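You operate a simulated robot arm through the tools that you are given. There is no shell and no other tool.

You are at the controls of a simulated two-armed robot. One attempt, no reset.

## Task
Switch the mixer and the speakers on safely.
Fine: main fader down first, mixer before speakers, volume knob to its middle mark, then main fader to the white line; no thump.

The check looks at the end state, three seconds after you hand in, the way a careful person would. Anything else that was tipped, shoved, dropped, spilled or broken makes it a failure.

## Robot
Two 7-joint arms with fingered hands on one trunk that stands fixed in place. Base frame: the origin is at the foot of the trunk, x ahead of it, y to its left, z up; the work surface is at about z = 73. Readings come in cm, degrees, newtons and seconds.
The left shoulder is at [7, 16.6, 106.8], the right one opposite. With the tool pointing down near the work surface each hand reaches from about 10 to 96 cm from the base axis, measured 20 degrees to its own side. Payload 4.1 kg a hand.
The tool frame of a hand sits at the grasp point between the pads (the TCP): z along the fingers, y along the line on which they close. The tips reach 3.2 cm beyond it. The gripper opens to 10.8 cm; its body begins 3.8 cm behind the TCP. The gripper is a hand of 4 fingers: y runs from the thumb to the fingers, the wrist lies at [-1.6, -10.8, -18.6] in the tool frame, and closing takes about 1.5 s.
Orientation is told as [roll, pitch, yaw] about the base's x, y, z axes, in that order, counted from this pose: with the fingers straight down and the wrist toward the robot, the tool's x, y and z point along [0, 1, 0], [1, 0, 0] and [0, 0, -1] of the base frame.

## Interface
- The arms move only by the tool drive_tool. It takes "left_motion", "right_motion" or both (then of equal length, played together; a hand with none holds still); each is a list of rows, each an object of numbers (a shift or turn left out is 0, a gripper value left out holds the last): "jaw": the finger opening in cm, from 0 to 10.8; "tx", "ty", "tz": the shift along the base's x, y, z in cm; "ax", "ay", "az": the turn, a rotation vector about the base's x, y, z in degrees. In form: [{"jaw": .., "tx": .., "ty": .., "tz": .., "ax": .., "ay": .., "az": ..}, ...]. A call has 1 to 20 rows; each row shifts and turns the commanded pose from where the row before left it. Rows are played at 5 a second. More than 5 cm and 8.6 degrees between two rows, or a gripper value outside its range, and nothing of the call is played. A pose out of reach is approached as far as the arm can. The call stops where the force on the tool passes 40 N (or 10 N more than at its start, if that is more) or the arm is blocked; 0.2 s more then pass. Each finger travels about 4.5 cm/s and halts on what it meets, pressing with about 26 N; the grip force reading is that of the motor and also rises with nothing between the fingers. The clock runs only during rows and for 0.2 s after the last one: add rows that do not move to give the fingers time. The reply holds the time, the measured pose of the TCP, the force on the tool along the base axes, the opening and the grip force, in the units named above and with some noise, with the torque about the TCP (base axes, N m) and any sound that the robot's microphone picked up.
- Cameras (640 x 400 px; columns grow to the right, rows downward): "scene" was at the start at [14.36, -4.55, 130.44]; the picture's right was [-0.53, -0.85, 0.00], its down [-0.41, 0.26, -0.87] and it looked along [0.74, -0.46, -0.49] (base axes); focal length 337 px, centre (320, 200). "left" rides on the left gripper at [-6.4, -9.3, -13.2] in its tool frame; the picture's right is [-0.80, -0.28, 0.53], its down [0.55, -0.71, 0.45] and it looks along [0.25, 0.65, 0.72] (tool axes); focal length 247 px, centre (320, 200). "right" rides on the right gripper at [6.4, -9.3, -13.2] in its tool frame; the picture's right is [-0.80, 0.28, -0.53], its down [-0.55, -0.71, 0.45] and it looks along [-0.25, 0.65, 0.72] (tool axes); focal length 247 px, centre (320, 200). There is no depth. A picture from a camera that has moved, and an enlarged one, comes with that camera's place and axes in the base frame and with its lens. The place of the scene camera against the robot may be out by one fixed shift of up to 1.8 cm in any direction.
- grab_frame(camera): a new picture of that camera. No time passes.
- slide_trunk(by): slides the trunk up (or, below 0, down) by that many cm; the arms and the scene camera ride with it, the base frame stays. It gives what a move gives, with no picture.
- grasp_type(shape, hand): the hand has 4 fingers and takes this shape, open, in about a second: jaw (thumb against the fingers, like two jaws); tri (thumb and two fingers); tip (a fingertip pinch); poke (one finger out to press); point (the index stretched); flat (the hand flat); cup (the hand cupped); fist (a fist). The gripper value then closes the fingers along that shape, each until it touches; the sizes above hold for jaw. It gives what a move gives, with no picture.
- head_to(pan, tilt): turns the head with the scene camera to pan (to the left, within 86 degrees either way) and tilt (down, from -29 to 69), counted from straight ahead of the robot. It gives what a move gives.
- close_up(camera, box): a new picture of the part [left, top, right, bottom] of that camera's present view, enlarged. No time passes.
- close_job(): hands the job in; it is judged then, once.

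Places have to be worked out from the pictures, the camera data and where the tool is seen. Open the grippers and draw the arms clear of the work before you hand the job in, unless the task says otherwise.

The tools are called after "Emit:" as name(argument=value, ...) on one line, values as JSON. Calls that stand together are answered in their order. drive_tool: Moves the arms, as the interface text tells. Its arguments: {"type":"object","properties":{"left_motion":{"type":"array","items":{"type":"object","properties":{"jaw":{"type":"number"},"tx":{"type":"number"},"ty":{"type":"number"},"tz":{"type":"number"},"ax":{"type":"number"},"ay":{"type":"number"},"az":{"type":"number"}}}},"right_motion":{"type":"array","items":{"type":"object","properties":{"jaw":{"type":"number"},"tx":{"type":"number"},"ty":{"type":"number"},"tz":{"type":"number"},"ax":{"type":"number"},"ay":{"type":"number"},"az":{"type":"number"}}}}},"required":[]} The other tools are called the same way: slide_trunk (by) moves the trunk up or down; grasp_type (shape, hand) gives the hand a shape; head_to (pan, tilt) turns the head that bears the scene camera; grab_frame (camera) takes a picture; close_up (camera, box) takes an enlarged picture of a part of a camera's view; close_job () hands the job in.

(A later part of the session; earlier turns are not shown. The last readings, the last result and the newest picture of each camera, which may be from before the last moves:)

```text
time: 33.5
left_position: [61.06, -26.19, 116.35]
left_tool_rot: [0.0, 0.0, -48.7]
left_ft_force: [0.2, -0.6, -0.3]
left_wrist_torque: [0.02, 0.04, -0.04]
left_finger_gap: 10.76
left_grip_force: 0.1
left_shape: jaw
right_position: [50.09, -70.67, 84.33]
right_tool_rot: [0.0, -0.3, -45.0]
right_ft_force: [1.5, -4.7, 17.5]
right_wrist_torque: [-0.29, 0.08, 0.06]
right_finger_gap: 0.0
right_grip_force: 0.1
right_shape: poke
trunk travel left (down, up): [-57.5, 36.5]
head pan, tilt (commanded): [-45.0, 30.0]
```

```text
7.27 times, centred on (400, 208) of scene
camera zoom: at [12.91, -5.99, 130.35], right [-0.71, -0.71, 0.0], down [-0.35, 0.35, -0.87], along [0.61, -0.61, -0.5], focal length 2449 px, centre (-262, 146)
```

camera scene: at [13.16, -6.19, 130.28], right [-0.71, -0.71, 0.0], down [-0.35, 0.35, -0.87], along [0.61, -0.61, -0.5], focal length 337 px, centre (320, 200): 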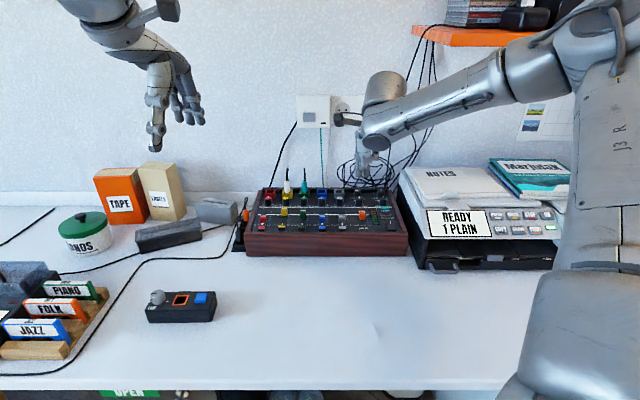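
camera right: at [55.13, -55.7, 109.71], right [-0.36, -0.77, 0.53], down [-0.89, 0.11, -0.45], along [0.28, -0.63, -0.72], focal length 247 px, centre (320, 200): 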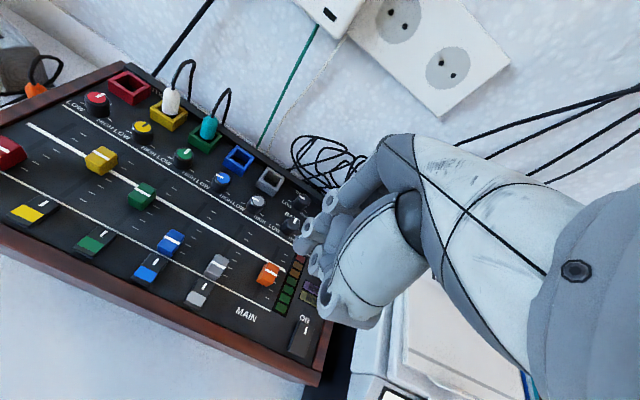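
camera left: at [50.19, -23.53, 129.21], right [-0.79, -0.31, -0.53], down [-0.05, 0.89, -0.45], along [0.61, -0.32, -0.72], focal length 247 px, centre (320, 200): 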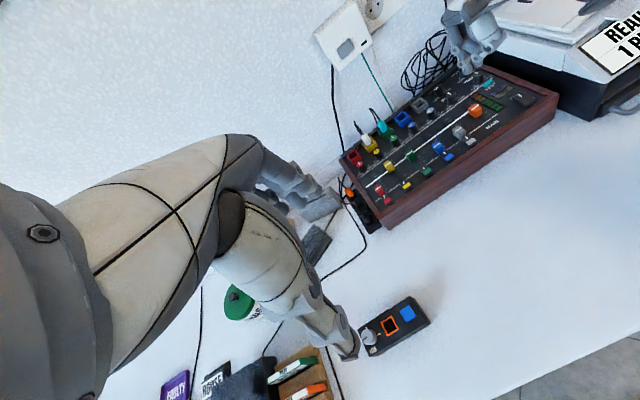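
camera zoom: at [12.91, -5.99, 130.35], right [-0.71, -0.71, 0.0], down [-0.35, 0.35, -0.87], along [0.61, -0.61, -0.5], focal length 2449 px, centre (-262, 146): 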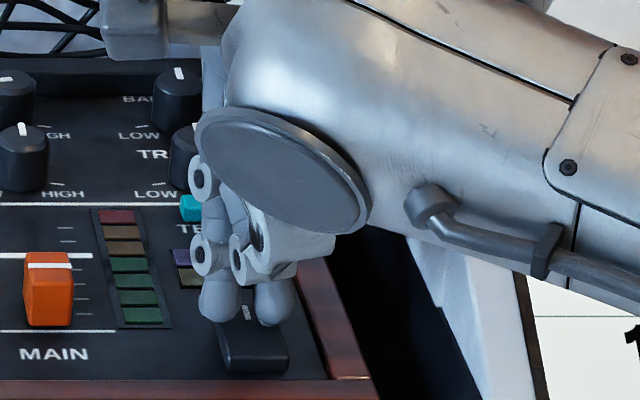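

The tips are only slightly behind the rocker's pivot, so leverage is poor. I lift a little, shift about 0.5 cm toward the back and slightly right, and press again.

Emit:
drive_tool(right_motion=[{"tz": 0.5}, {"tz": 0.4, "tx": 0.22, "ty": -0.45}, {"tz": -0.5}, {"tz": -0.4}, {"tz": -0.15}])

Emit:
close_up(camera="left", box=[470, 50, 560, 125])

Emit:
close_up(camera="scene", box=[375, 180, 425, 235])

```text
time: 34.7
left_position: [61.05, -26.03, 116.41]
left_tool_rot: [0.1, -0.2, -48.7]
left_ft_force: [1.2, -0.1, 0.5]
left_wrist_torque: [-0.01, 0.02, -0.01]
left_finger_gap: 10.75
left_grip_force: 0.1
left_shape: jaw
right_position: [50.25, -71.23, 84.24]
right_tool_rot: [0.0, -0.4, -44.9]
right_ft_force: [3.1, -9.5, 23.0]
right_wrist_torque: [-0.45, 0.11, 0.12]
right_finger_gap: 0.01
right_grip_force: 0.1
right_shape: poke
trunk travel left (down, up): [-57.5, 36.5]
head pan, tilt (commanded): [-45.0, 30.0]
```

```text
5.33 times, centred on (515, 88) of left
camera zoom: at [49.9, -23.31, 129.42], right [-0.79, -0.31, -0.53], down [-0.05, 0.89, -0.45], along [0.62, -0.33, -0.72], focal length 1317 px, centre (-720, 800)
```

zoom: 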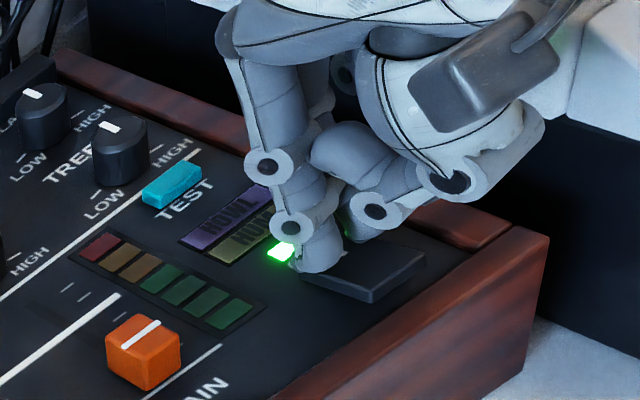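

```text
7.27 times, centred on (400, 208) of scene
camera zoom: at [12.87, -5.97, 130.36], right [-0.71, -0.71, 0.0], down [-0.35, 0.35, -0.87], along [0.61, -0.61, -0.5], focal length 2449 px, centre (-262, 146)
```

zoom: 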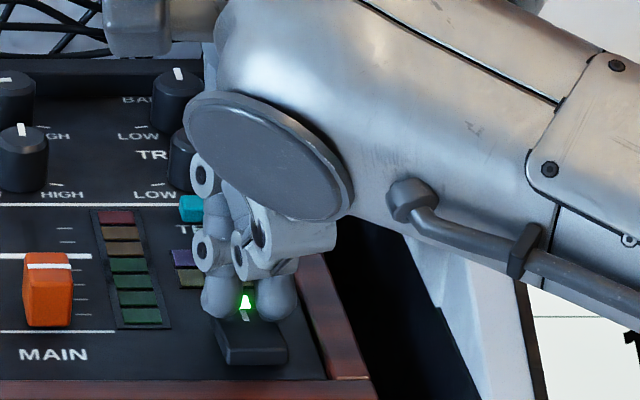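

A green lamp lit behind the rocker: the mixer is on. I lift off and check that it stays on and nothing moved.

Emit:
drive_tool(right_motion=[{"tz": 0.6}, {"tz": 1.5}, {"tz": 2.5}, {"tz": 3}, {"tz": 3.5}])

Emit:
close_up(camera="left", box=[430, 40, 560, 150])

Emit:
close_up(camera="scene", box=[330, 170, 430, 245])

Emit:
close_up(camera="left", box=[345, 285, 445, 365])

```text
time: 35.9
left_position: [61.17, -26.29, 116.11]
left_tool_rot: [0.0, 0.0, -48.7]
left_ft_force: [0.5, 1.1, 0.5]
left_wrist_torque: [0.0, -0.01, 0.01]
left_finger_gap: 10.78
left_grip_force: 0.0
left_shape: jaw
right_position: [50.27, -71.09, 95.02]
right_tool_rot: [0.0, 0.1, -45.0]
right_ft_force: [0.2, 0.3, 0.0]
right_wrist_torque: [-0.02, 0.03, -0.01]
right_finger_gap: 0.0
right_grip_force: 0.0
right_shape: poke
trunk travel left (down, up): [-57.5, 36.5]
head pan, tilt (commanded): [-45.0, 30.0]
```

```text
3.64 times, centred on (495, 95) of left
camera zoom: at [50.04, -23.41, 129.3], right [-0.79, -0.31, -0.53], down [-0.05, 0.89, -0.45], along [0.62, -0.32, -0.72], focal length 898 px, centre (-316, 582)
```

zoom: 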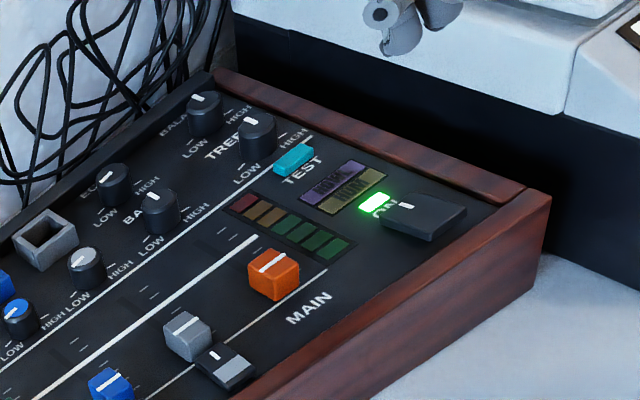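

```text
5.33 times, centred on (380, 208) of scene
camera zoom: at [13.01, -6.08, 130.29], right [-0.71, -0.71, 0.0], down [-0.35, 0.35, -0.87], along [0.61, -0.61, -0.5], focal length 1796 px, centre (0, 160)
```

zoom: 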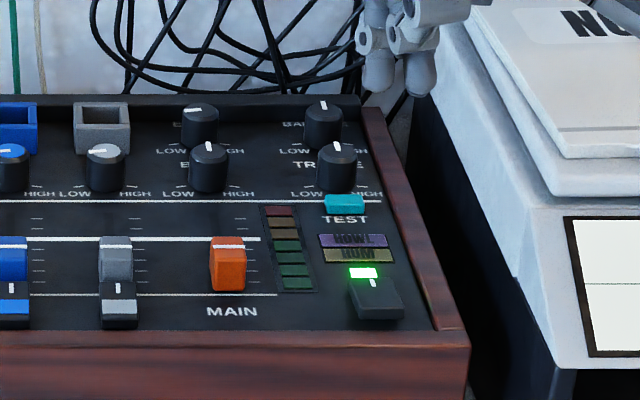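

```text
5.00 times, centred on (395, 325) of left
camera zoom: at [50.04, -23.41, 129.3], right [-0.79, -0.31, -0.53], down [-0.05, 0.89, -0.45], along [0.62, -0.32, -0.72], focal length 1235 px, centre (-55, -425)
```

zoom: 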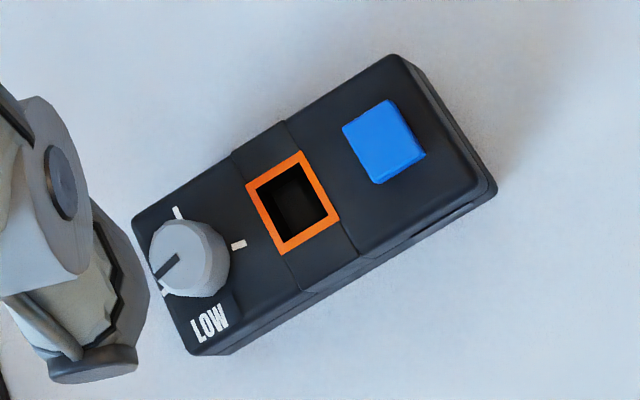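

The mixer is on, its lamp stays lit and the fader is still down. Next comes the speaker box; I first move the left hand away to the left so the right arm has room there, keeping its camera on the scene.

Emit:
drive_tool(left_motion=[{"tx": -0.7, "ty": 4, "tz": 0.3}, {"tx": -0.7, "ty": 4, "tz": 0.3}, {"tx": -0.7, "ty": 4, "tz": 0.3}, {"tx": -0.7, "ty": 4, "tz": 0.3}, {"tx": -0.7, "ty": 4, "tz": 0.3}, {"tx": -0.7, "ty": 4, "tz": 0.3}, {"tx": -0.7, "ty": 4, "tz": 0.3}, {"tx": -0.7, "ty": 4, "tz": 0.3}, {"tx": -0.7, "ty": 4, "tz": 0.3}])

Emit:
grab_frame(camera="left")

Emit:
grab_frame(camera="scene")

```text
time: 37.9
left_position: [54.85, 9.96, 118.69]
left_tool_rot: [0.0, -0.1, -48.8]
left_ft_force: [-0.5, 0.3, 0.4]
left_wrist_torque: [0.0, -0.03, 0.02]
left_finger_gap: 10.74
left_grip_force: 0.0
left_shape: jaw
right_position: [50.36, -71.05, 95.09]
right_tool_rot: [-0.1, 0.1, -45.1]
right_ft_force: [0.1, 0.4, -0.7]
right_wrist_torque: [0.01, 0.04, 0.01]
right_finger_gap: 0.02
right_grip_force: 0.2
right_shape: poke
trunk travel left (down, up): [-57.5, 36.5]
head pan, tilt (commanded): [-45.0, 30.0]
```

```text
taken
camera left: at [43.71, 12.83, 131.83], right [-0.79, -0.31, -0.53], down [-0.05, 0.89, -0.45], along [0.62, -0.33, -0.72], focal length 247 px, centre (320, 200)
```

left: 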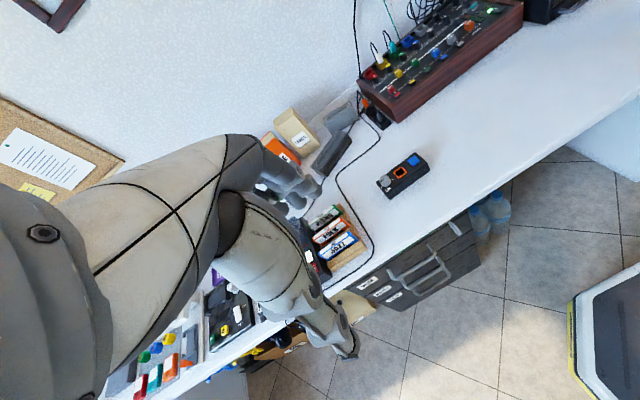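

```text
taken
camera scene: at [12.99, -5.97, 130.31], right [-0.71, -0.71, 0.0], down [-0.35, 0.35, -0.87], along [0.61, -0.61, -0.5], focal length 337 px, centre (320, 200)
```

scene: 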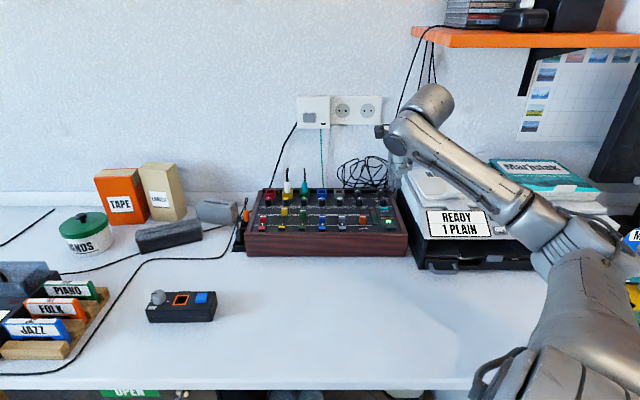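

The left camera still sees box and mixer from the new place. I zoom on the box for a longer triangulation baseline.

Emit:
close_up(camera="left", box=[370, 145, 440, 205])

Emit:
close_up(camera="scene", box=[140, 280, 225, 330])

```text
6.67 times, centred on (405, 175) of left
camera zoom: at [43.71, 12.83, 131.83], right [-0.79, -0.31, -0.53], down [-0.05, 0.89, -0.45], along [0.62, -0.33, -0.72], focal length 1646 px, centre (-247, 367)
```

zoom: 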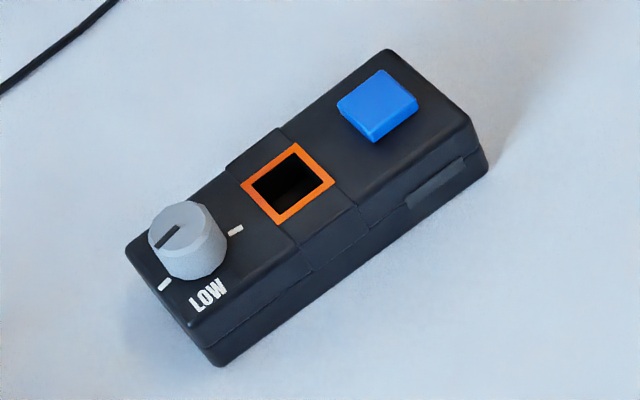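

```text
7.53 times, centred on (182, 305) of scene
camera zoom: at [12.99, -5.97, 130.31], right [-0.71, -0.71, 0.0], down [-0.35, 0.35, -0.87], along [0.61, -0.61, -0.5], focal length 2535 px, centre (1355, -591)
```

zoom: 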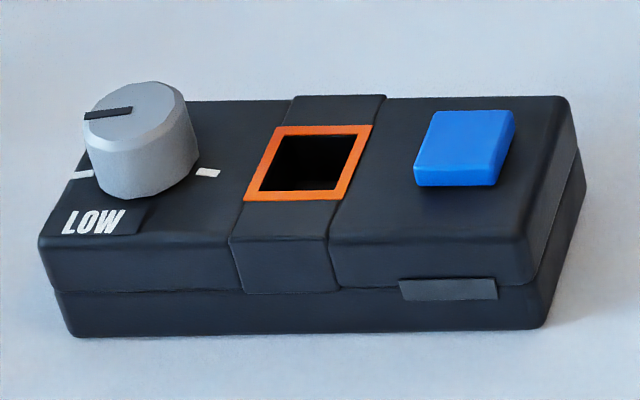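

I get the blue button's top at (64.4, −24.5, 78.5) and the knob's top at (70.4, −18.3, 79.7). I carry the right hand, still in poke shape, over the button at a safe height.

Emit:
drive_tool(right_motion=[{"tz": 2.5}, {"tz": 2.5}, {"tx": 1.27, "ty": 4.2}, {"tx": 1.27, "ty": 4.2}, {"tx": 1.27, "ty": 4.2}, {"tx": 1.27, "ty": 4.2}, {"tx": 1.27, "ty": 4.2}, {"tx": 1.27, "ty": 4.2}, {"tx": 1.27, "ty": 4.2}, {"tx": 1.27, "ty": 4.2}, {"tx": 1.27, "ty": 4.2}, {"tx": 1.27, "ty": 4.2}, {"tx": 1.27, "ty": 4.2}, {"tz": -3}, {"tz": -3}, {"tz": -3}])

Emit:
grab_frame(camera="right")

Emit:
grab_frame(camera="left")

Emit:
grab_frame(camera="scene")

```text
time: 41.3
left_position: [55.0, 9.79, 118.56]
left_tool_rot: [0.0, 0.1, -48.8]
left_ft_force: [0.6, 0.4, 0.5]
left_wrist_torque: [0.02, 0.02, -0.02]
left_finger_gap: 10.77
left_grip_force: 0.1
left_shape: jaw
right_position: [64.3, -25.09, 90.98]
right_tool_rot: [0.0, 0.1, -45.0]
right_ft_force: [0.4, 0.0, -0.6]
right_wrist_torque: [-0.01, 0.04, 0.01]
right_finger_gap: 0.0
right_grip_force: 0.0
right_shape: poke
trunk travel left (down, up): [-57.5, 36.5]
head pan, tilt (commanded): [-45.0, 30.0]
```

```text
taken
camera right: at [62.26, -13.81, 103.9], right [-0.36, -0.76, 0.53], down [-0.89, 0.11, -0.45], along [0.28, -0.63, -0.72], focal length 247 px, centre (320, 200)
```

right: 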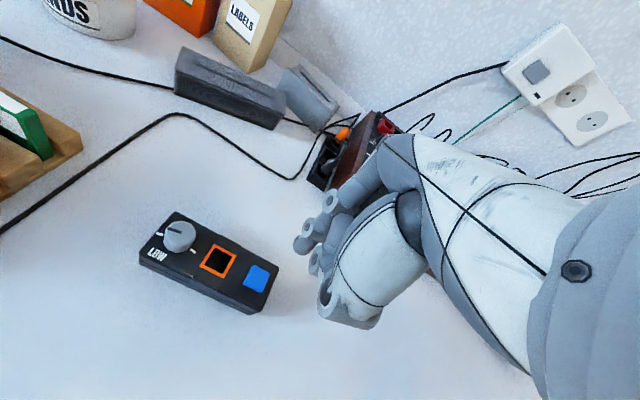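

```text
taken
camera left: at [43.86, 12.59, 131.81], right [-0.79, -0.31, -0.53], down [-0.05, 0.89, -0.45], along [0.61, -0.32, -0.72], focal length 247 px, centre (320, 200)
```

left: 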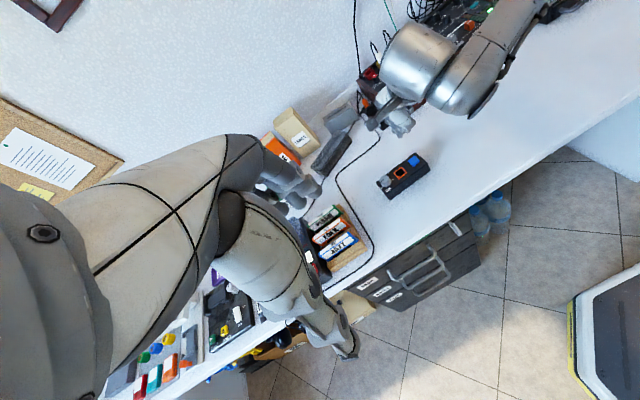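

```text
taken
camera scene: at [13.11, -6.18, 130.29], right [-0.71, -0.71, 0.0], down [-0.35, 0.35, -0.87], along [0.61, -0.61, -0.5], focal length 337 px, centre (320, 200)
```

scene: 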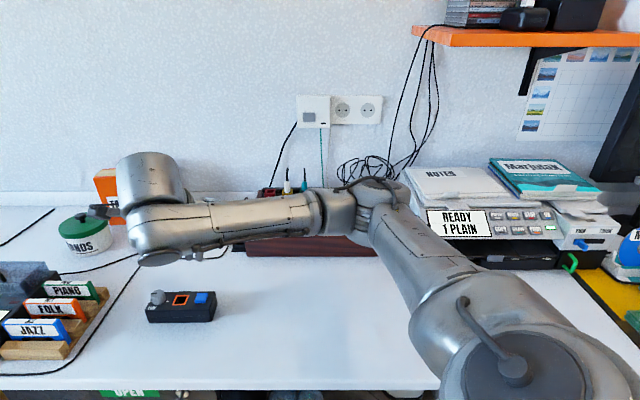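

The hand is above the box and its arm is clear of the mixer. I descend to just above the button and check alignment.

Emit:
drive_tool(right_motion=[{"tz": -2.5}, {"tz": -2.5}, {"tz": -2.0}])

Emit:
close_up(camera="right", box=[200, 160, 400, 340])

Emit:
close_up(camera="left", box=[370, 115, 450, 205])

Emit:
close_up(camera="scene", box=[130, 230, 230, 330])

```text
time: 42.1
left_position: [54.85, 9.75, 118.59]
left_tool_rot: [0.0, 0.0, -48.6]
left_ft_force: [1.1, 0.8, -0.1]
left_wrist_torque: [0.0, -0.03, 0.04]
left_finger_gap: 10.79
left_grip_force: 0.1
left_shape: jaw
right_position: [64.28, -25.09, 83.91]
right_tool_rot: [0.0, 0.2, -45.0]
right_ft_force: [0.5, 0.5, -0.2]
right_wrist_torque: [-0.03, -0.01, 0.03]
right_finger_gap: 0.01
right_grip_force: 0.0
right_shape: poke
trunk travel left (down, up): [-57.5, 36.5]
head pan, tilt (commanded): [-45.0, 30.0]
```

```text
2.22 times, centred on (300, 250) of right
camera zoom: at [62.24, -13.83, 96.88], right [-0.36, -0.76, 0.53], down [-0.89, 0.11, -0.45], along [0.28, -0.63, -0.72], focal length 549 px, centre (364, 89)
```

zoom: 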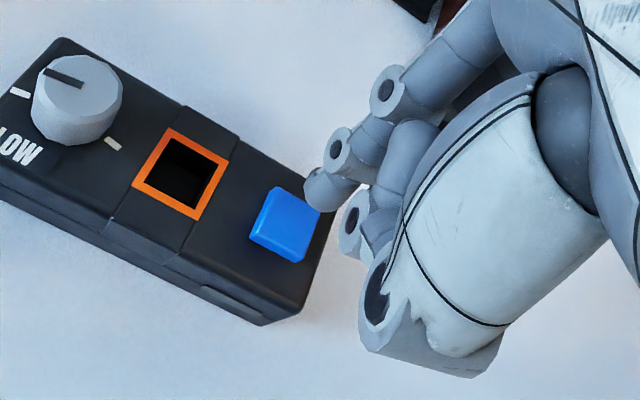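

```text
4.44 times, centred on (410, 160) of left
camera zoom: at [43.83, 12.61, 131.81], right [-0.79, -0.31, -0.53], down [-0.05, 0.89, -0.45], along [0.62, -0.32, -0.72], focal length 1098 px, centre (-80, 378)
```

zoom: 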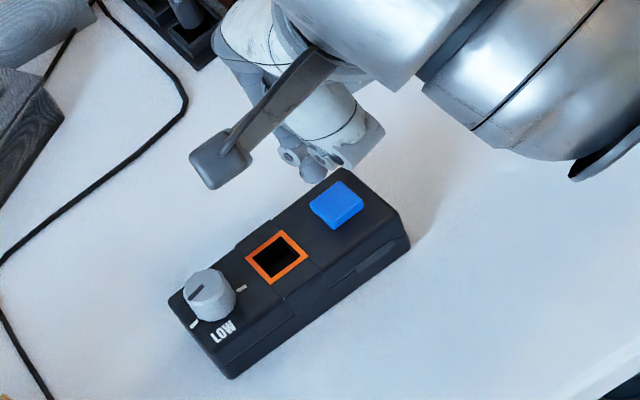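

```text
4.00 times, centred on (180, 280) of scene
camera zoom: at [13.07, -6.15, 130.3], right [-0.71, -0.71, 0.0], down [-0.35, 0.35, -0.87], along [0.61, -0.61, -0.5], focal length 1347 px, centre (880, -120)
```

zoom: 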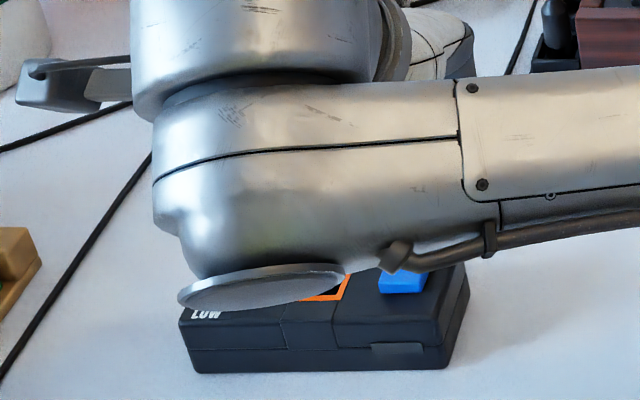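

Refined, the button top is at about (64.7, −24.4, 77.6) and my two tips are about 3 cm above, offset 0.5 cm. I shift over the centre and descend near contact.

Emit:
drive_tool(right_motion=[{"tx": 0.35, "ty": 0.4, "tz": -0.8}, {"tz": -0.8}, {"tz": -0.6}])

Emit:
close_up(camera="right", box=[200, 160, 400, 340])

Emit:
close_up(camera="left", box=[370, 115, 450, 205])

```text
time: 42.9
left_position: [54.89, 9.95, 118.7]
left_tool_rot: [0.0, 0.0, -48.8]
left_ft_force: [0.2, 0.4, 0.5]
left_wrist_torque: [0.01, -0.01, -0.01]
left_finger_gap: 10.79
left_grip_force: 0.0
left_shape: jaw
right_position: [64.66, -24.62, 81.74]
right_tool_rot: [0.0, -0.1, -45.0]
right_ft_force: [0.2, 0.5, -0.3]
right_wrist_torque: [-0.03, 0.0, 0.03]
right_finger_gap: 0.0
right_grip_force: 0.1
right_shape: poke
trunk travel left (down, up): [-57.5, 36.5]
head pan, tilt (commanded): [-45.0, 30.0]
```

```text
2.22 times, centred on (300, 250) of right
camera zoom: at [62.63, -13.41, 94.75], right [-0.36, -0.76, 0.53], down [-0.89, 0.11, -0.45], along [0.28, -0.63, -0.72], focal length 549 px, centre (364, 89)
```

zoom: 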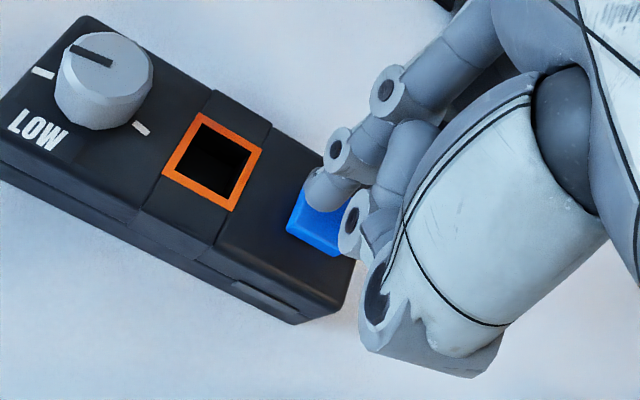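

```text
4.44 times, centred on (410, 160) of left
camera zoom: at [43.82, 12.64, 131.81], right [-0.79, -0.31, -0.53], down [-0.05, 0.89, -0.45], along [0.62, -0.32, -0.72], focal length 1098 px, centre (-80, 378)
```

zoom: 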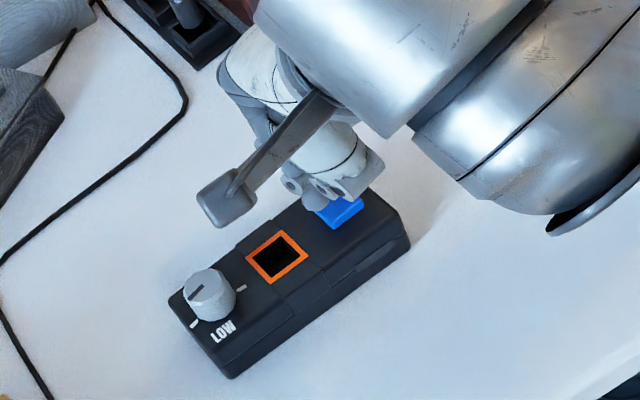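

The tips are over the button's rear part. I shift 0.3 cm toward its centre and press in small steps.

Emit:
drive_tool(right_motion=[{"tx": -0.21, "ty": 0.21, "tz": -0.2}, {"tz": -0.25}, {"tz": -0.25}, {"tz": -0.25}])

Emit:
close_up(camera="right", box=[200, 160, 400, 340])

```text
time: 43.9
left_position: [54.99, 9.87, 118.49]
left_tool_rot: [0.0, -0.1, -48.7]
left_ft_force: [0.4, 0.1, 0.9]
left_wrist_torque: [0.01, -0.02, -0.04]
left_finger_gap: 10.78
left_grip_force: 0.1
left_shape: jaw
right_position: [64.39, -24.41, 80.83]
right_tool_rot: [0.1, 0.0, -45.0]
right_ft_force: [-0.5, -0.2, 0.5]
right_wrist_torque: [-0.01, 0.04, -0.02]
right_finger_gap: 0.0
right_grip_force: 0.1
right_shape: poke
trunk travel left (down, up): [-57.5, 36.5]
head pan, tilt (commanded): [-45.0, 30.0]
heard: click
```

```text
2.22 times, centred on (300, 250) of right
camera zoom: at [62.39, -13.24, 93.82], right [-0.36, -0.76, 0.53], down [-0.89, 0.11, -0.45], along [0.28, -0.64, -0.72], focal length 549 px, centre (364, 89)
```

zoom: 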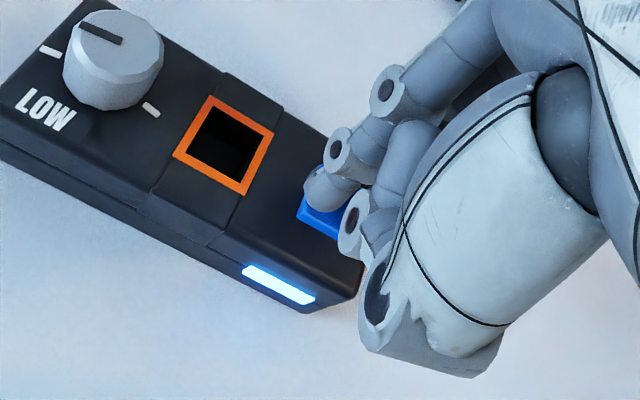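

I heard a click and the box's front strip lit up: the speakers are on, with no thump reported. I lift straight off and recheck the box.

Emit:
drive_tool(right_motion=[{"tz": 1.0}, {"tz": 2.0}, {"tz": 2.5}, {"tz": 2.5}, {"tz": 2.5}])

Emit:
close_up(camera="right", box=[120, 180, 320, 330])

Emit:
close_up(camera="left", box=[370, 115, 450, 205])

```text
time: 45.1
left_position: [54.84, 9.83, 118.69]
left_tool_rot: [0.0, 0.0, -48.7]
left_ft_force: [0.4, 0.1, -0.3]
left_wrist_torque: [0.02, -0.01, 0.0]
left_finger_gap: 10.74
left_grip_force: 0.1
left_shape: jaw
right_position: [64.46, -24.41, 91.29]
right_tool_rot: [0.1, 0.0, -45.0]
right_ft_force: [0.4, -0.4, 0.4]
right_wrist_torque: [-0.02, -0.01, 0.02]
right_finger_gap: 0.0
right_grip_force: 0.0
right_shape: poke
trunk travel left (down, up): [-57.5, 36.5]
head pan, tilt (commanded): [-45.0, 30.0]
```

```text
2.67 times, centred on (220, 255) of right
camera zoom: at [62.41, -13.13, 104.36], right [-0.36, -0.76, 0.53], down [-0.89, 0.11, -0.45], along [0.28, -0.64, -0.72], focal length 659 px, centre (587, 53)
```

zoom: 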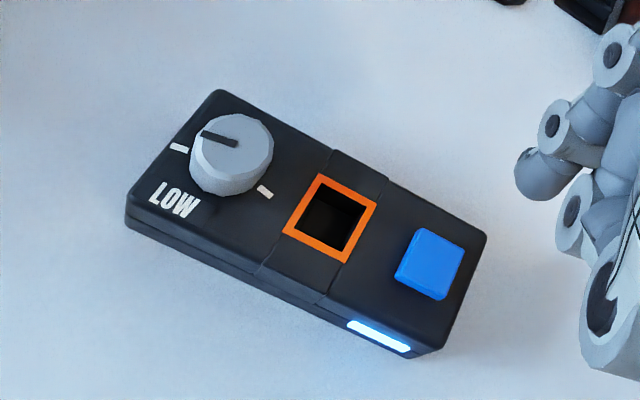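

```text
4.44 times, centred on (410, 160) of left
camera zoom: at [43.76, 12.66, 131.83], right [-0.79, -0.31, -0.53], down [-0.05, 0.89, -0.45], along [0.62, -0.32, -0.72], focal length 1098 px, centre (-80, 378)
```

zoom: 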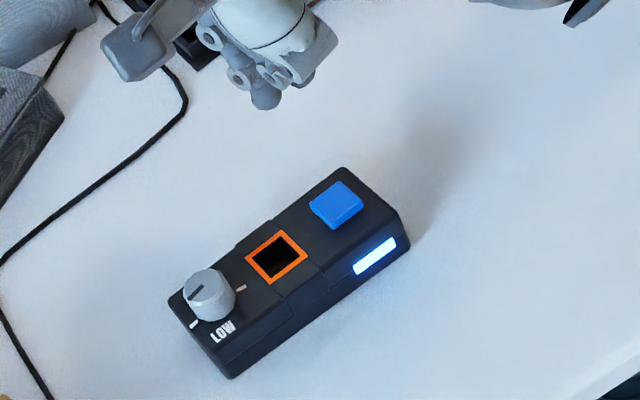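

Speakers are on (strip lit) and the knob still points at LOW; from the marks I put the knob centre near (70.7, −18.2) with the middle mark straight back, so about 100° clockwise is needed. I go above the knob, take the tip pinch and test how far the wrist can yaw.

Emit:
drive_tool(right_motion=[{"tz": 2}, {"tx": 2, "ty": 2}, {"tx": 2, "ty": 2}, {"tx": 2.2, "ty": 2.2}])

Emit:
grasp_type(shape="tip", hand="right")

Emit:
drive_tool(right_motion=[{"jaw": 6, "az": -8}, {"jaw": 6, "az": -8}, {"jaw": 6, "az": -8}, {"jaw": 6, "az": -8}, {"jaw": 6, "az": -8}, {"jaw": 6, "az": -8}, {"jaw": 6}])

Emit:
grab_frame(camera="right")

Emit:
grab_frame(camera="left")

```text
time: 46.1
left_position: [55.0, 10.06, 118.65]
left_tool_rot: [-0.1, 0.1, -48.7]
left_ft_force: [0.5, 0.9, 0.1]
left_wrist_torque: [0.0, 0.02, 0.0]
left_finger_gap: 10.77
left_grip_force: 0.0
left_shape: jaw
right_position: [70.69, -18.18, 93.2]
right_tool_rot: [-0.1, 0.0, -44.9]
right_ft_force: [0.2, 1.2, -0.5]
right_wrist_torque: [-0.01, -0.02, 0.01]
right_finger_gap: 0.0
right_grip_force: 0.0
right_shape: poke
trunk travel left (down, up): [-57.5, 36.5]
head pan, tilt (commanded): [-45.0, 30.0]
```

```text
time: 47.0
left_position: [54.87, 9.86, 118.72]
left_tool_rot: [0.1, 0.0, -48.7]
left_ft_force: [-0.4, 0.2, -0.2]
left_wrist_torque: [0.01, 0.01, 0.01]
left_finger_gap: 10.78
left_grip_force: 0.0
left_shape: jaw
right_position: [70.75, -18.24, 93.22]
right_tool_rot: [0.0, 0.0, -45.0]
right_ft_force: [-0.5, -0.2, -0.1]
right_wrist_torque: [0.0, 0.05, 0.0]
right_finger_gap: 10.77
right_grip_force: 0.1
right_shape: tip
trunk travel left (down, up): [-57.5, 36.5]
head pan, tilt (commanded): [-45.0, 30.0]
```

```text
time: 48.6
left_position: [54.91, 9.87, 118.71]
left_tool_rot: [-0.1, 0.0, -48.7]
left_ft_force: [-0.5, 0.1, -0.5]
left_wrist_torque: [0.03, 0.0, -0.02]
left_finger_gap: 10.77
left_grip_force: 0.0
left_shape: jaw
right_position: [70.55, -18.31, 93.34]
right_tool_rot: [0.1, 0.0, -93.1]
right_ft_force: [-0.7, -0.5, 1.0]
right_wrist_torque: [0.04, 0.03, 0.06]
right_finger_gap: 6.06
right_grip_force: 0.2
right_shape: tip
trunk travel left (down, up): [-57.5, 36.5]
head pan, tilt (commanded): [-45.0, 30.0]
```

```text
taken
camera right: at [77.53, -9.25, 106.29], right [-0.81, -0.24, 0.53], down [-0.51, 0.73, -0.45], along [-0.28, -0.63, -0.72], focal length 247 px, centre (320, 200)
```

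right: 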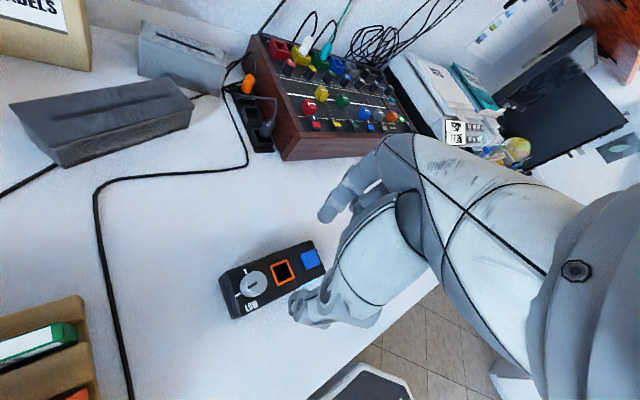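

```text
taken
camera left: at [43.8, 12.59, 131.82], right [-0.79, -0.31, -0.53], down [-0.05, 0.89, -0.45], along [0.62, -0.32, -0.72], focal length 247 px, centre (320, 200)
```

left: 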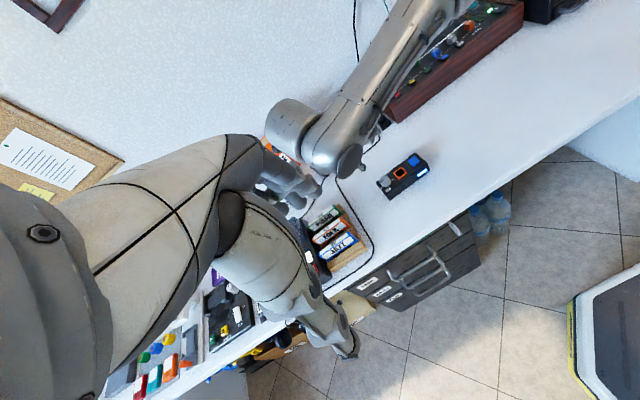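

Yaw −93° is reachable, and this viewpoint sees the knob from behind. I zoom in to see the marks and pointer.

Emit:
close_up(camera="right", box=[210, 225, 340, 330])

Emit:
head_to(pan=-25, tilt=35)

Emit:
grab_frame(camera="scene")

```text
3.81 times, centred on (275, 278) of right
camera zoom: at [77.53, -9.25, 106.29], right [-0.81, -0.24, 0.53], down [-0.51, 0.73, -0.45], along [-0.28, -0.63, -0.72], focal length 941 px, centre (491, -95)
```

zoom: 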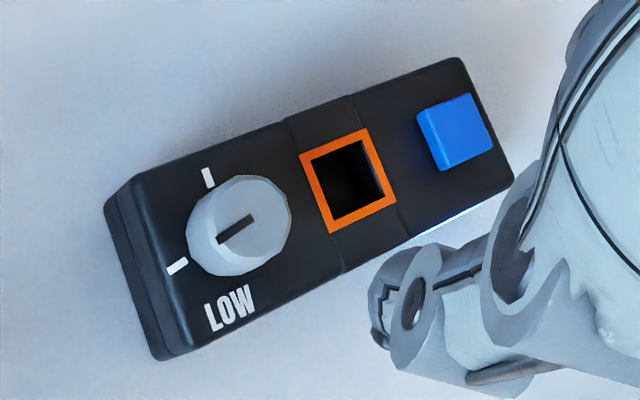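

```text
time: 49.4
left_position: [54.87, 9.8, 118.72]
left_tool_rot: [0.0, 0.0, -48.8]
left_ft_force: [-0.9, 0.4, -0.2]
left_wrist_torque: [-0.01, 0.01, 0.0]
left_finger_gap: 10.78
left_grip_force: 0.0
left_shape: jaw
right_position: [70.67, -18.26, 93.28]
right_tool_rot: [0.0, 0.0, -93.1]
right_ft_force: [1.0, -0.3, -0.4]
right_wrist_torque: [0.02, 0.01, -0.03]
right_finger_gap: 6.06
right_grip_force: 0.1
right_shape: tip
trunk travel left (down, up): [-57.5, 36.5]
head pan, tilt (commanded): [-25.0, 35.0]
```

```text
taken
camera scene: at [14.64, -3.46, 129.51], right [-0.42, -0.91, 0.0], down [-0.52, 0.24, -0.82], along [0.74, -0.35, -0.57], focal length 337 px, centre (320, 200)
```

scene: 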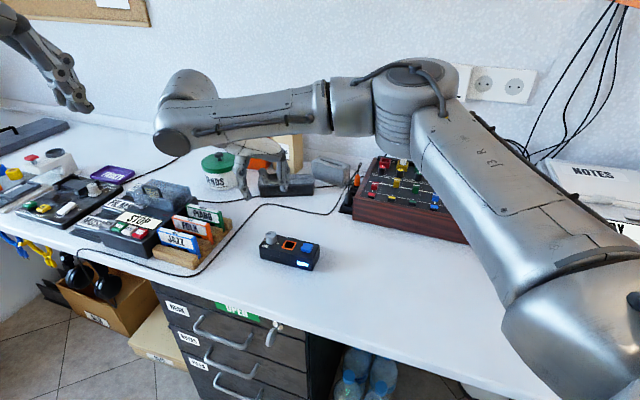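

The pointer is at LOW and the middle mark is visible from here. I swing the wrist back to about +8° yaw at hover height, so one 100° clockwise turn can end near −93°.

Emit:
drive_tool(right_motion=[{"az": 8.4}, {"az": 8.4}, {"az": 8.4}, {"az": 8.4}, {"az": 8.4}, {"az": 8.4}, {"az": 8.4}, {"az": 8.4}, {"az": 8.4}, {"az": 8.4}, {"az": 8.4}, {"az": 8.4}, {"jaw": 6}])

Emit:
grab_frame(camera="right")

Emit:
grab_frame(camera="scene")

Emit:
close_up(camera="left", box=[350, 95, 450, 205])

```text
time: 52.2
left_position: [54.95, 9.86, 118.62]
left_tool_rot: [0.0, 0.0, -48.7]
left_ft_force: [0.4, -0.7, -1.0]
left_wrist_torque: [-0.01, 0.01, -0.02]
left_finger_gap: 10.73
left_grip_force: 0.1
left_shape: jaw
right_position: [70.55, -18.16, 93.2]
right_tool_rot: [0.0, 0.0, 7.9]
right_ft_force: [0.5, -0.8, -0.2]
right_wrist_torque: [-0.01, 0.03, 0.02]
right_finger_gap: 6.06
right_grip_force: 0.0
right_shape: tip
trunk travel left (down, up): [-57.5, 36.5]
head pan, tilt (commanded): [-25.0, 35.0]
```

```text
taken
camera right: at [60.58, -12.97, 106.27], right [0.39, -0.75, 0.53], down [-0.62, -0.64, -0.45], along [0.68, -0.16, -0.72], focal length 247 px, centre (320, 200)
```

right: 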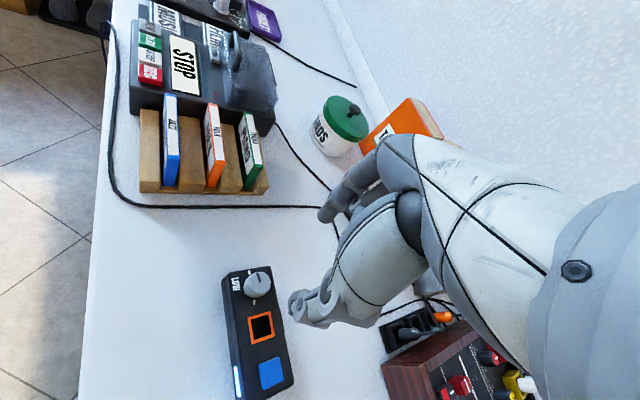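

```text
taken
camera scene: at [14.64, -3.44, 129.51], right [-0.42, -0.91, 0.0], down [-0.52, 0.24, -0.82], along [0.74, -0.35, -0.57], focal length 337 px, centre (320, 200)
```

scene: 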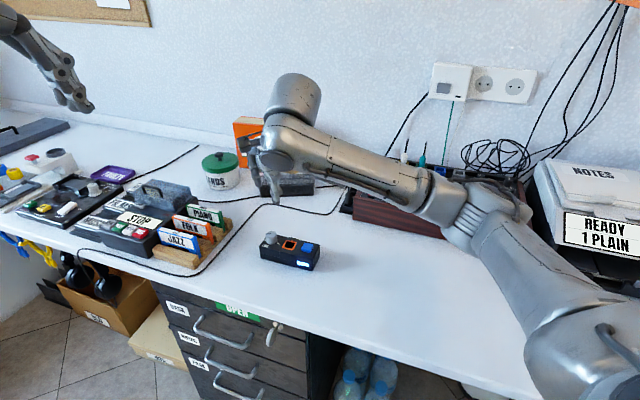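

```text
3.64 times, centred on (400, 150) of left
camera zoom: at [43.81, 12.65, 131.81], right [-0.79, -0.31, -0.53], down [-0.05, 0.89, -0.45], along [0.62, -0.32, -0.72], focal length 898 px, centre (29, 382)
```

zoom: 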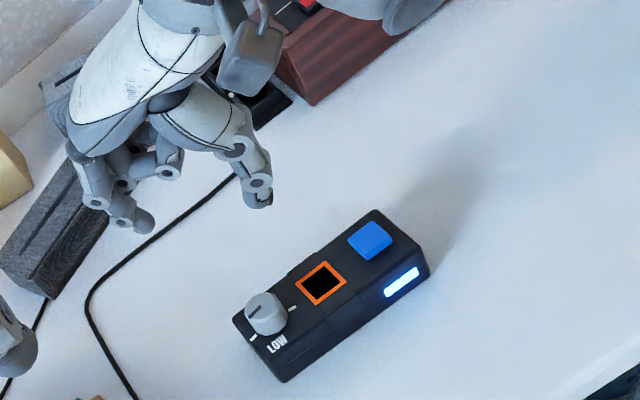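

Both extremes are reachable, and combining views puts the knob axis at (70.95, −18.1) with its top near z = 78.7. I centre on it and close to about 3.8 cm at hover to check the tip heights.

Emit:
drive_tool(right_motion=[{"jaw": 5, "tx": 0.3, "ty": 0.1, "tz": -2}, {"jaw": 4, "tz": -2}, {"jaw": 3.8, "tz": -1.5}, {"jaw": 3.8}, {"jaw": 3.8}])

Emit:
close_up(camera="right", box=[220, 180, 400, 350])

Emit:
close_up(camera="scene", box=[230, 160, 330, 280])

Emit:
close_up(camera="left", box=[350, 115, 450, 205])

```text
time: 53.4
left_position: [54.99, 9.89, 118.75]
left_tool_rot: [0.0, -0.1, -48.7]
left_ft_force: [-0.4, 0.1, 0.0]
left_wrist_torque: [0.0, 0.02, 0.01]
left_finger_gap: 10.77
left_grip_force: 0.1
left_shape: jaw
right_position: [70.87, -18.12, 87.74]
right_tool_rot: [0.0, 0.1, 7.9]
right_ft_force: [0.0, -0.6, 0.7]
right_wrist_torque: [0.01, -0.01, -0.03]
right_finger_gap: 3.88
right_grip_force: 0.1
right_shape: tip
trunk travel left (down, up): [-57.5, 36.5]
head pan, tilt (commanded): [-25.0, 35.0]
```

```text
2.35 times, centred on (310, 265) of right
camera zoom: at [60.82, -12.88, 100.77], right [0.39, -0.75, 0.53], down [-0.62, -0.64, -0.45], along [0.68, -0.16, -0.72], focal length 581 px, centre (344, 47)
```

zoom: 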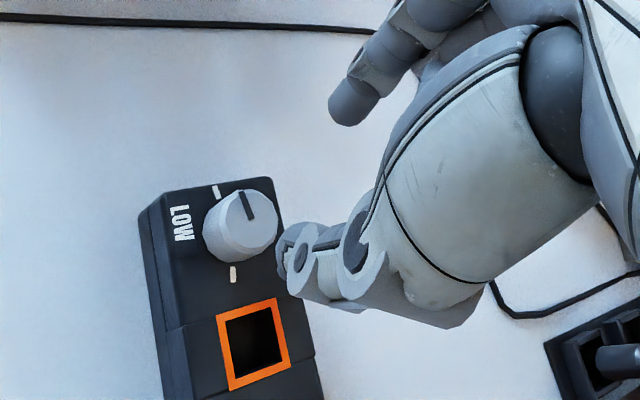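

```text
3.33 times, centred on (280, 220) of scene
camera zoom: at [14.64, -3.46, 129.51], right [-0.42, -0.91, 0.0], down [-0.52, 0.24, -0.82], along [0.74, -0.35, -0.57], focal length 1122 px, centre (453, 133)
```

zoom: 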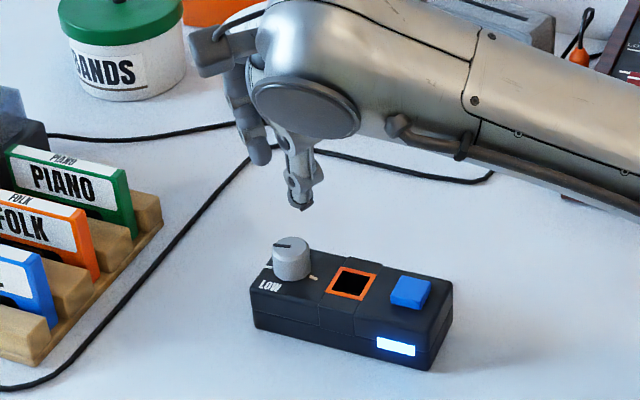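

```text
4.44 times, centred on (400, 160) of left
camera zoom: at [43.81, 12.62, 131.81], right [-0.79, -0.31, -0.53], down [-0.05, 0.89, -0.45], along [0.62, -0.32, -0.72], focal length 1098 px, centre (-36, 378)
```

zoom: 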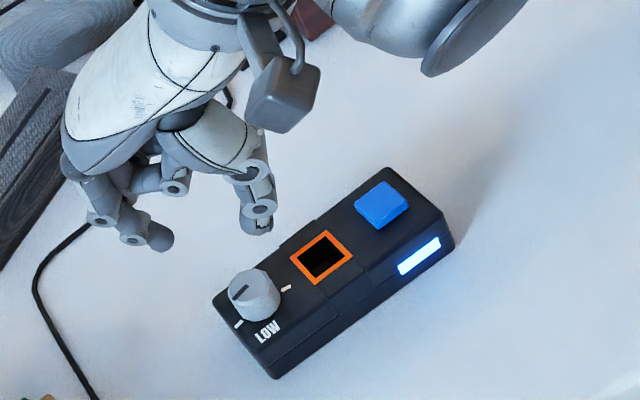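

In the same pictures the index tip is about 3.3 cm and the thumb tip about 4.2 cm above the knob's top, and the pinch line sits ~0.4 cm too far to −y. I correct that and lower 3.8 cm with the fingers wider.

Emit:
drive_tool(right_motion=[{"jaw": 4.8, "ty": 0.4}, {"jaw": 4.8, "tz": -1.3}, {"jaw": 4.8, "tz": -1.3}, {"jaw": 4.8, "tz": -1.2}])

Emit:
close_up(camera="right", box=[220, 180, 400, 350])

Emit:
close_up(camera="scene", box=[240, 190, 320, 280])

Emit:
close_up(camera="left", box=[360, 125, 440, 205])

```text
time: 54.4
left_position: [55.03, 9.74, 118.64]
left_tool_rot: [0.0, 0.0, -48.6]
left_ft_force: [0.4, 0.0, -0.1]
left_wrist_torque: [-0.02, 0.0, -0.03]
left_finger_gap: 10.76
left_grip_force: 0.1
left_shape: jaw
right_position: [70.91, -17.71, 83.88]
right_tool_rot: [0.0, 0.0, 7.8]
right_ft_force: [-1.0, -1.3, 0.0]
right_wrist_torque: [0.01, -0.01, -0.01]
right_finger_gap: 4.77
right_grip_force: 0.1
right_shape: tip
trunk travel left (down, up): [-57.5, 36.5]
head pan, tilt (commanded): [-25.0, 35.0]
```

```text
2.35 times, centred on (310, 265) of right
camera zoom: at [60.86, -12.5, 97.01], right [0.39, -0.75, 0.53], down [-0.62, -0.64, -0.45], along [0.68, -0.16, -0.72], focal length 581 px, centre (344, 47)
```

zoom: 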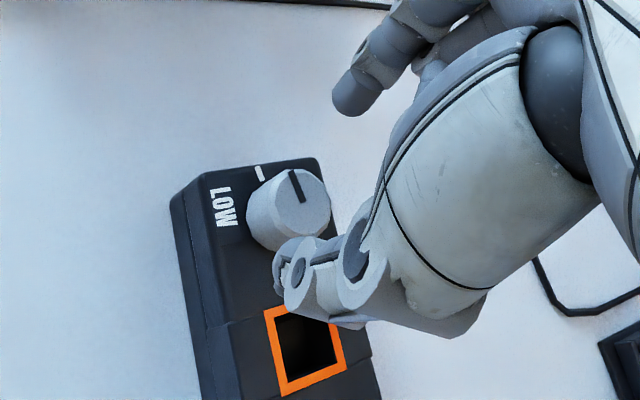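

```text
4.44 times, centred on (280, 235) of scene
camera zoom: at [14.66, -3.47, 129.51], right [-0.42, -0.91, 0.0], down [-0.52, 0.24, -0.82], along [0.74, -0.35, -0.57], focal length 1496 px, centre (498, 44)
```

zoom: 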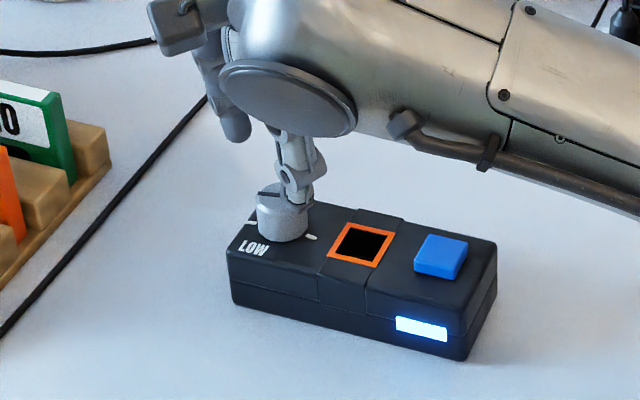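

```text
5.00 times, centred on (400, 165) of left
camera zoom: at [43.83, 12.62, 131.81], right [-0.79, -0.31, -0.53], down [-0.05, 0.89, -0.45], along [0.62, -0.32, -0.72], focal length 1235 px, centre (-80, 375)
```

zoom: 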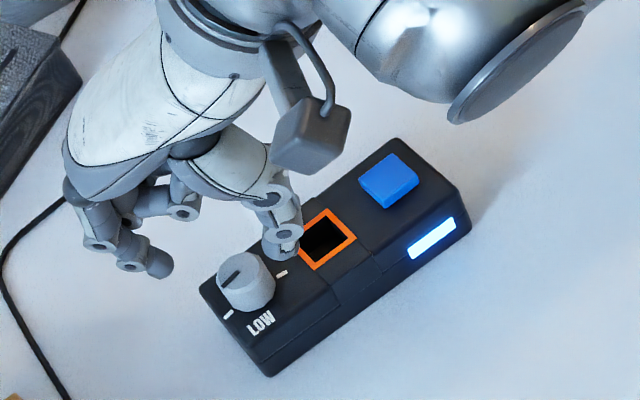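

Recomputed at tip height, the pinch line is centred on the knob in both the right and left views, about 2 cm above its top. I lower another 2.6 cm so the tips flank the knob.

Emit:
drive_tool(right_motion=[{"jaw": 4.8, "tz": -0.9}, {"jaw": 4.8, "tz": -0.9}, {"jaw": 4.8, "tz": -0.8}])

Emit:
close_up(camera="right", box=[220, 180, 400, 350])

Emit:
close_up(camera="scene", box=[240, 190, 320, 280])

Emit:
close_up(camera="left", box=[360, 125, 440, 205])

```text
time: 55.2
left_position: [54.82, 9.88, 118.67]
left_tool_rot: [0.0, 0.1, -48.7]
left_ft_force: [-0.1, -0.3, 0.5]
left_wrist_torque: [0.01, 0.0, 0.01]
left_finger_gap: 10.78
left_grip_force: 0.1
left_shape: jaw
right_position: [70.84, -17.62, 81.35]
right_tool_rot: [0.1, 0.0, 7.8]
right_ft_force: [-0.3, 0.0, 0.3]
right_wrist_torque: [0.0, -0.01, 0.02]
right_finger_gap: 4.74
right_grip_force: 0.0
right_shape: tip
trunk travel left (down, up): [-57.5, 36.5]
head pan, tilt (commanded): [-25.0, 35.0]
```

```text
2.35 times, centred on (310, 265) of right
camera zoom: at [60.86, -12.45, 94.39], right [0.39, -0.75, 0.53], down [-0.62, -0.64, -0.45], along [0.68, -0.16, -0.72], focal length 581 px, centre (344, 47)
```

zoom: 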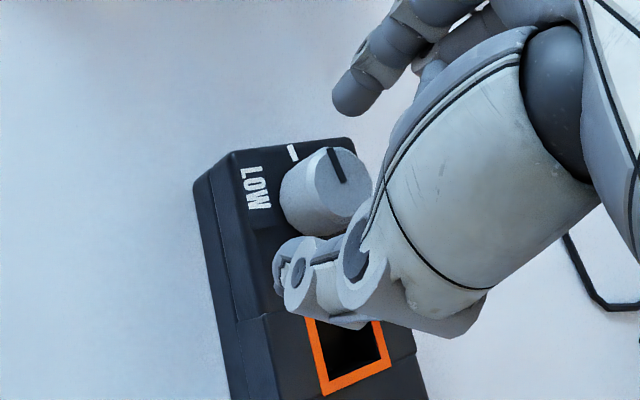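

```text
4.44 times, centred on (280, 235) of scene
camera zoom: at [14.65, -3.46, 129.51], right [-0.42, -0.91, 0.0], down [-0.52, 0.24, -0.82], along [0.74, -0.35, -0.57], focal length 1496 px, centre (498, 44)
```

zoom: 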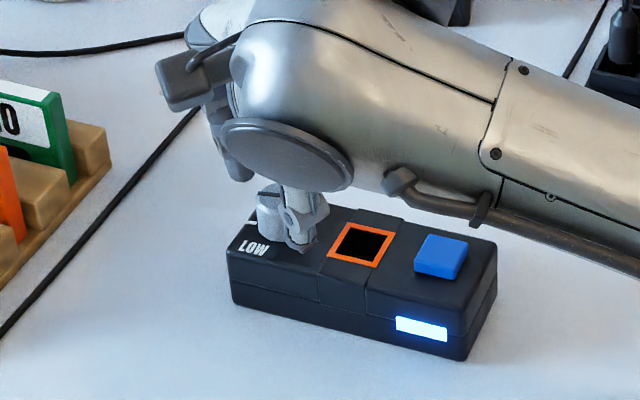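

```text
5.00 times, centred on (400, 165) of left
camera zoom: at [43.82, 12.63, 131.81], right [-0.79, -0.31, -0.53], down [-0.05, 0.89, -0.45], along [0.62, -0.32, -0.72], focal length 1235 px, centre (-80, 375)
```

zoom: 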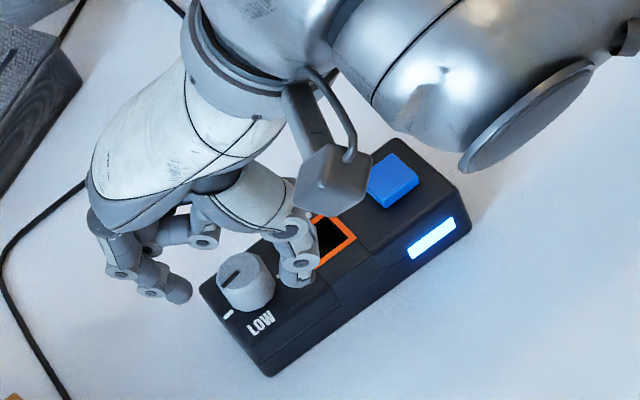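

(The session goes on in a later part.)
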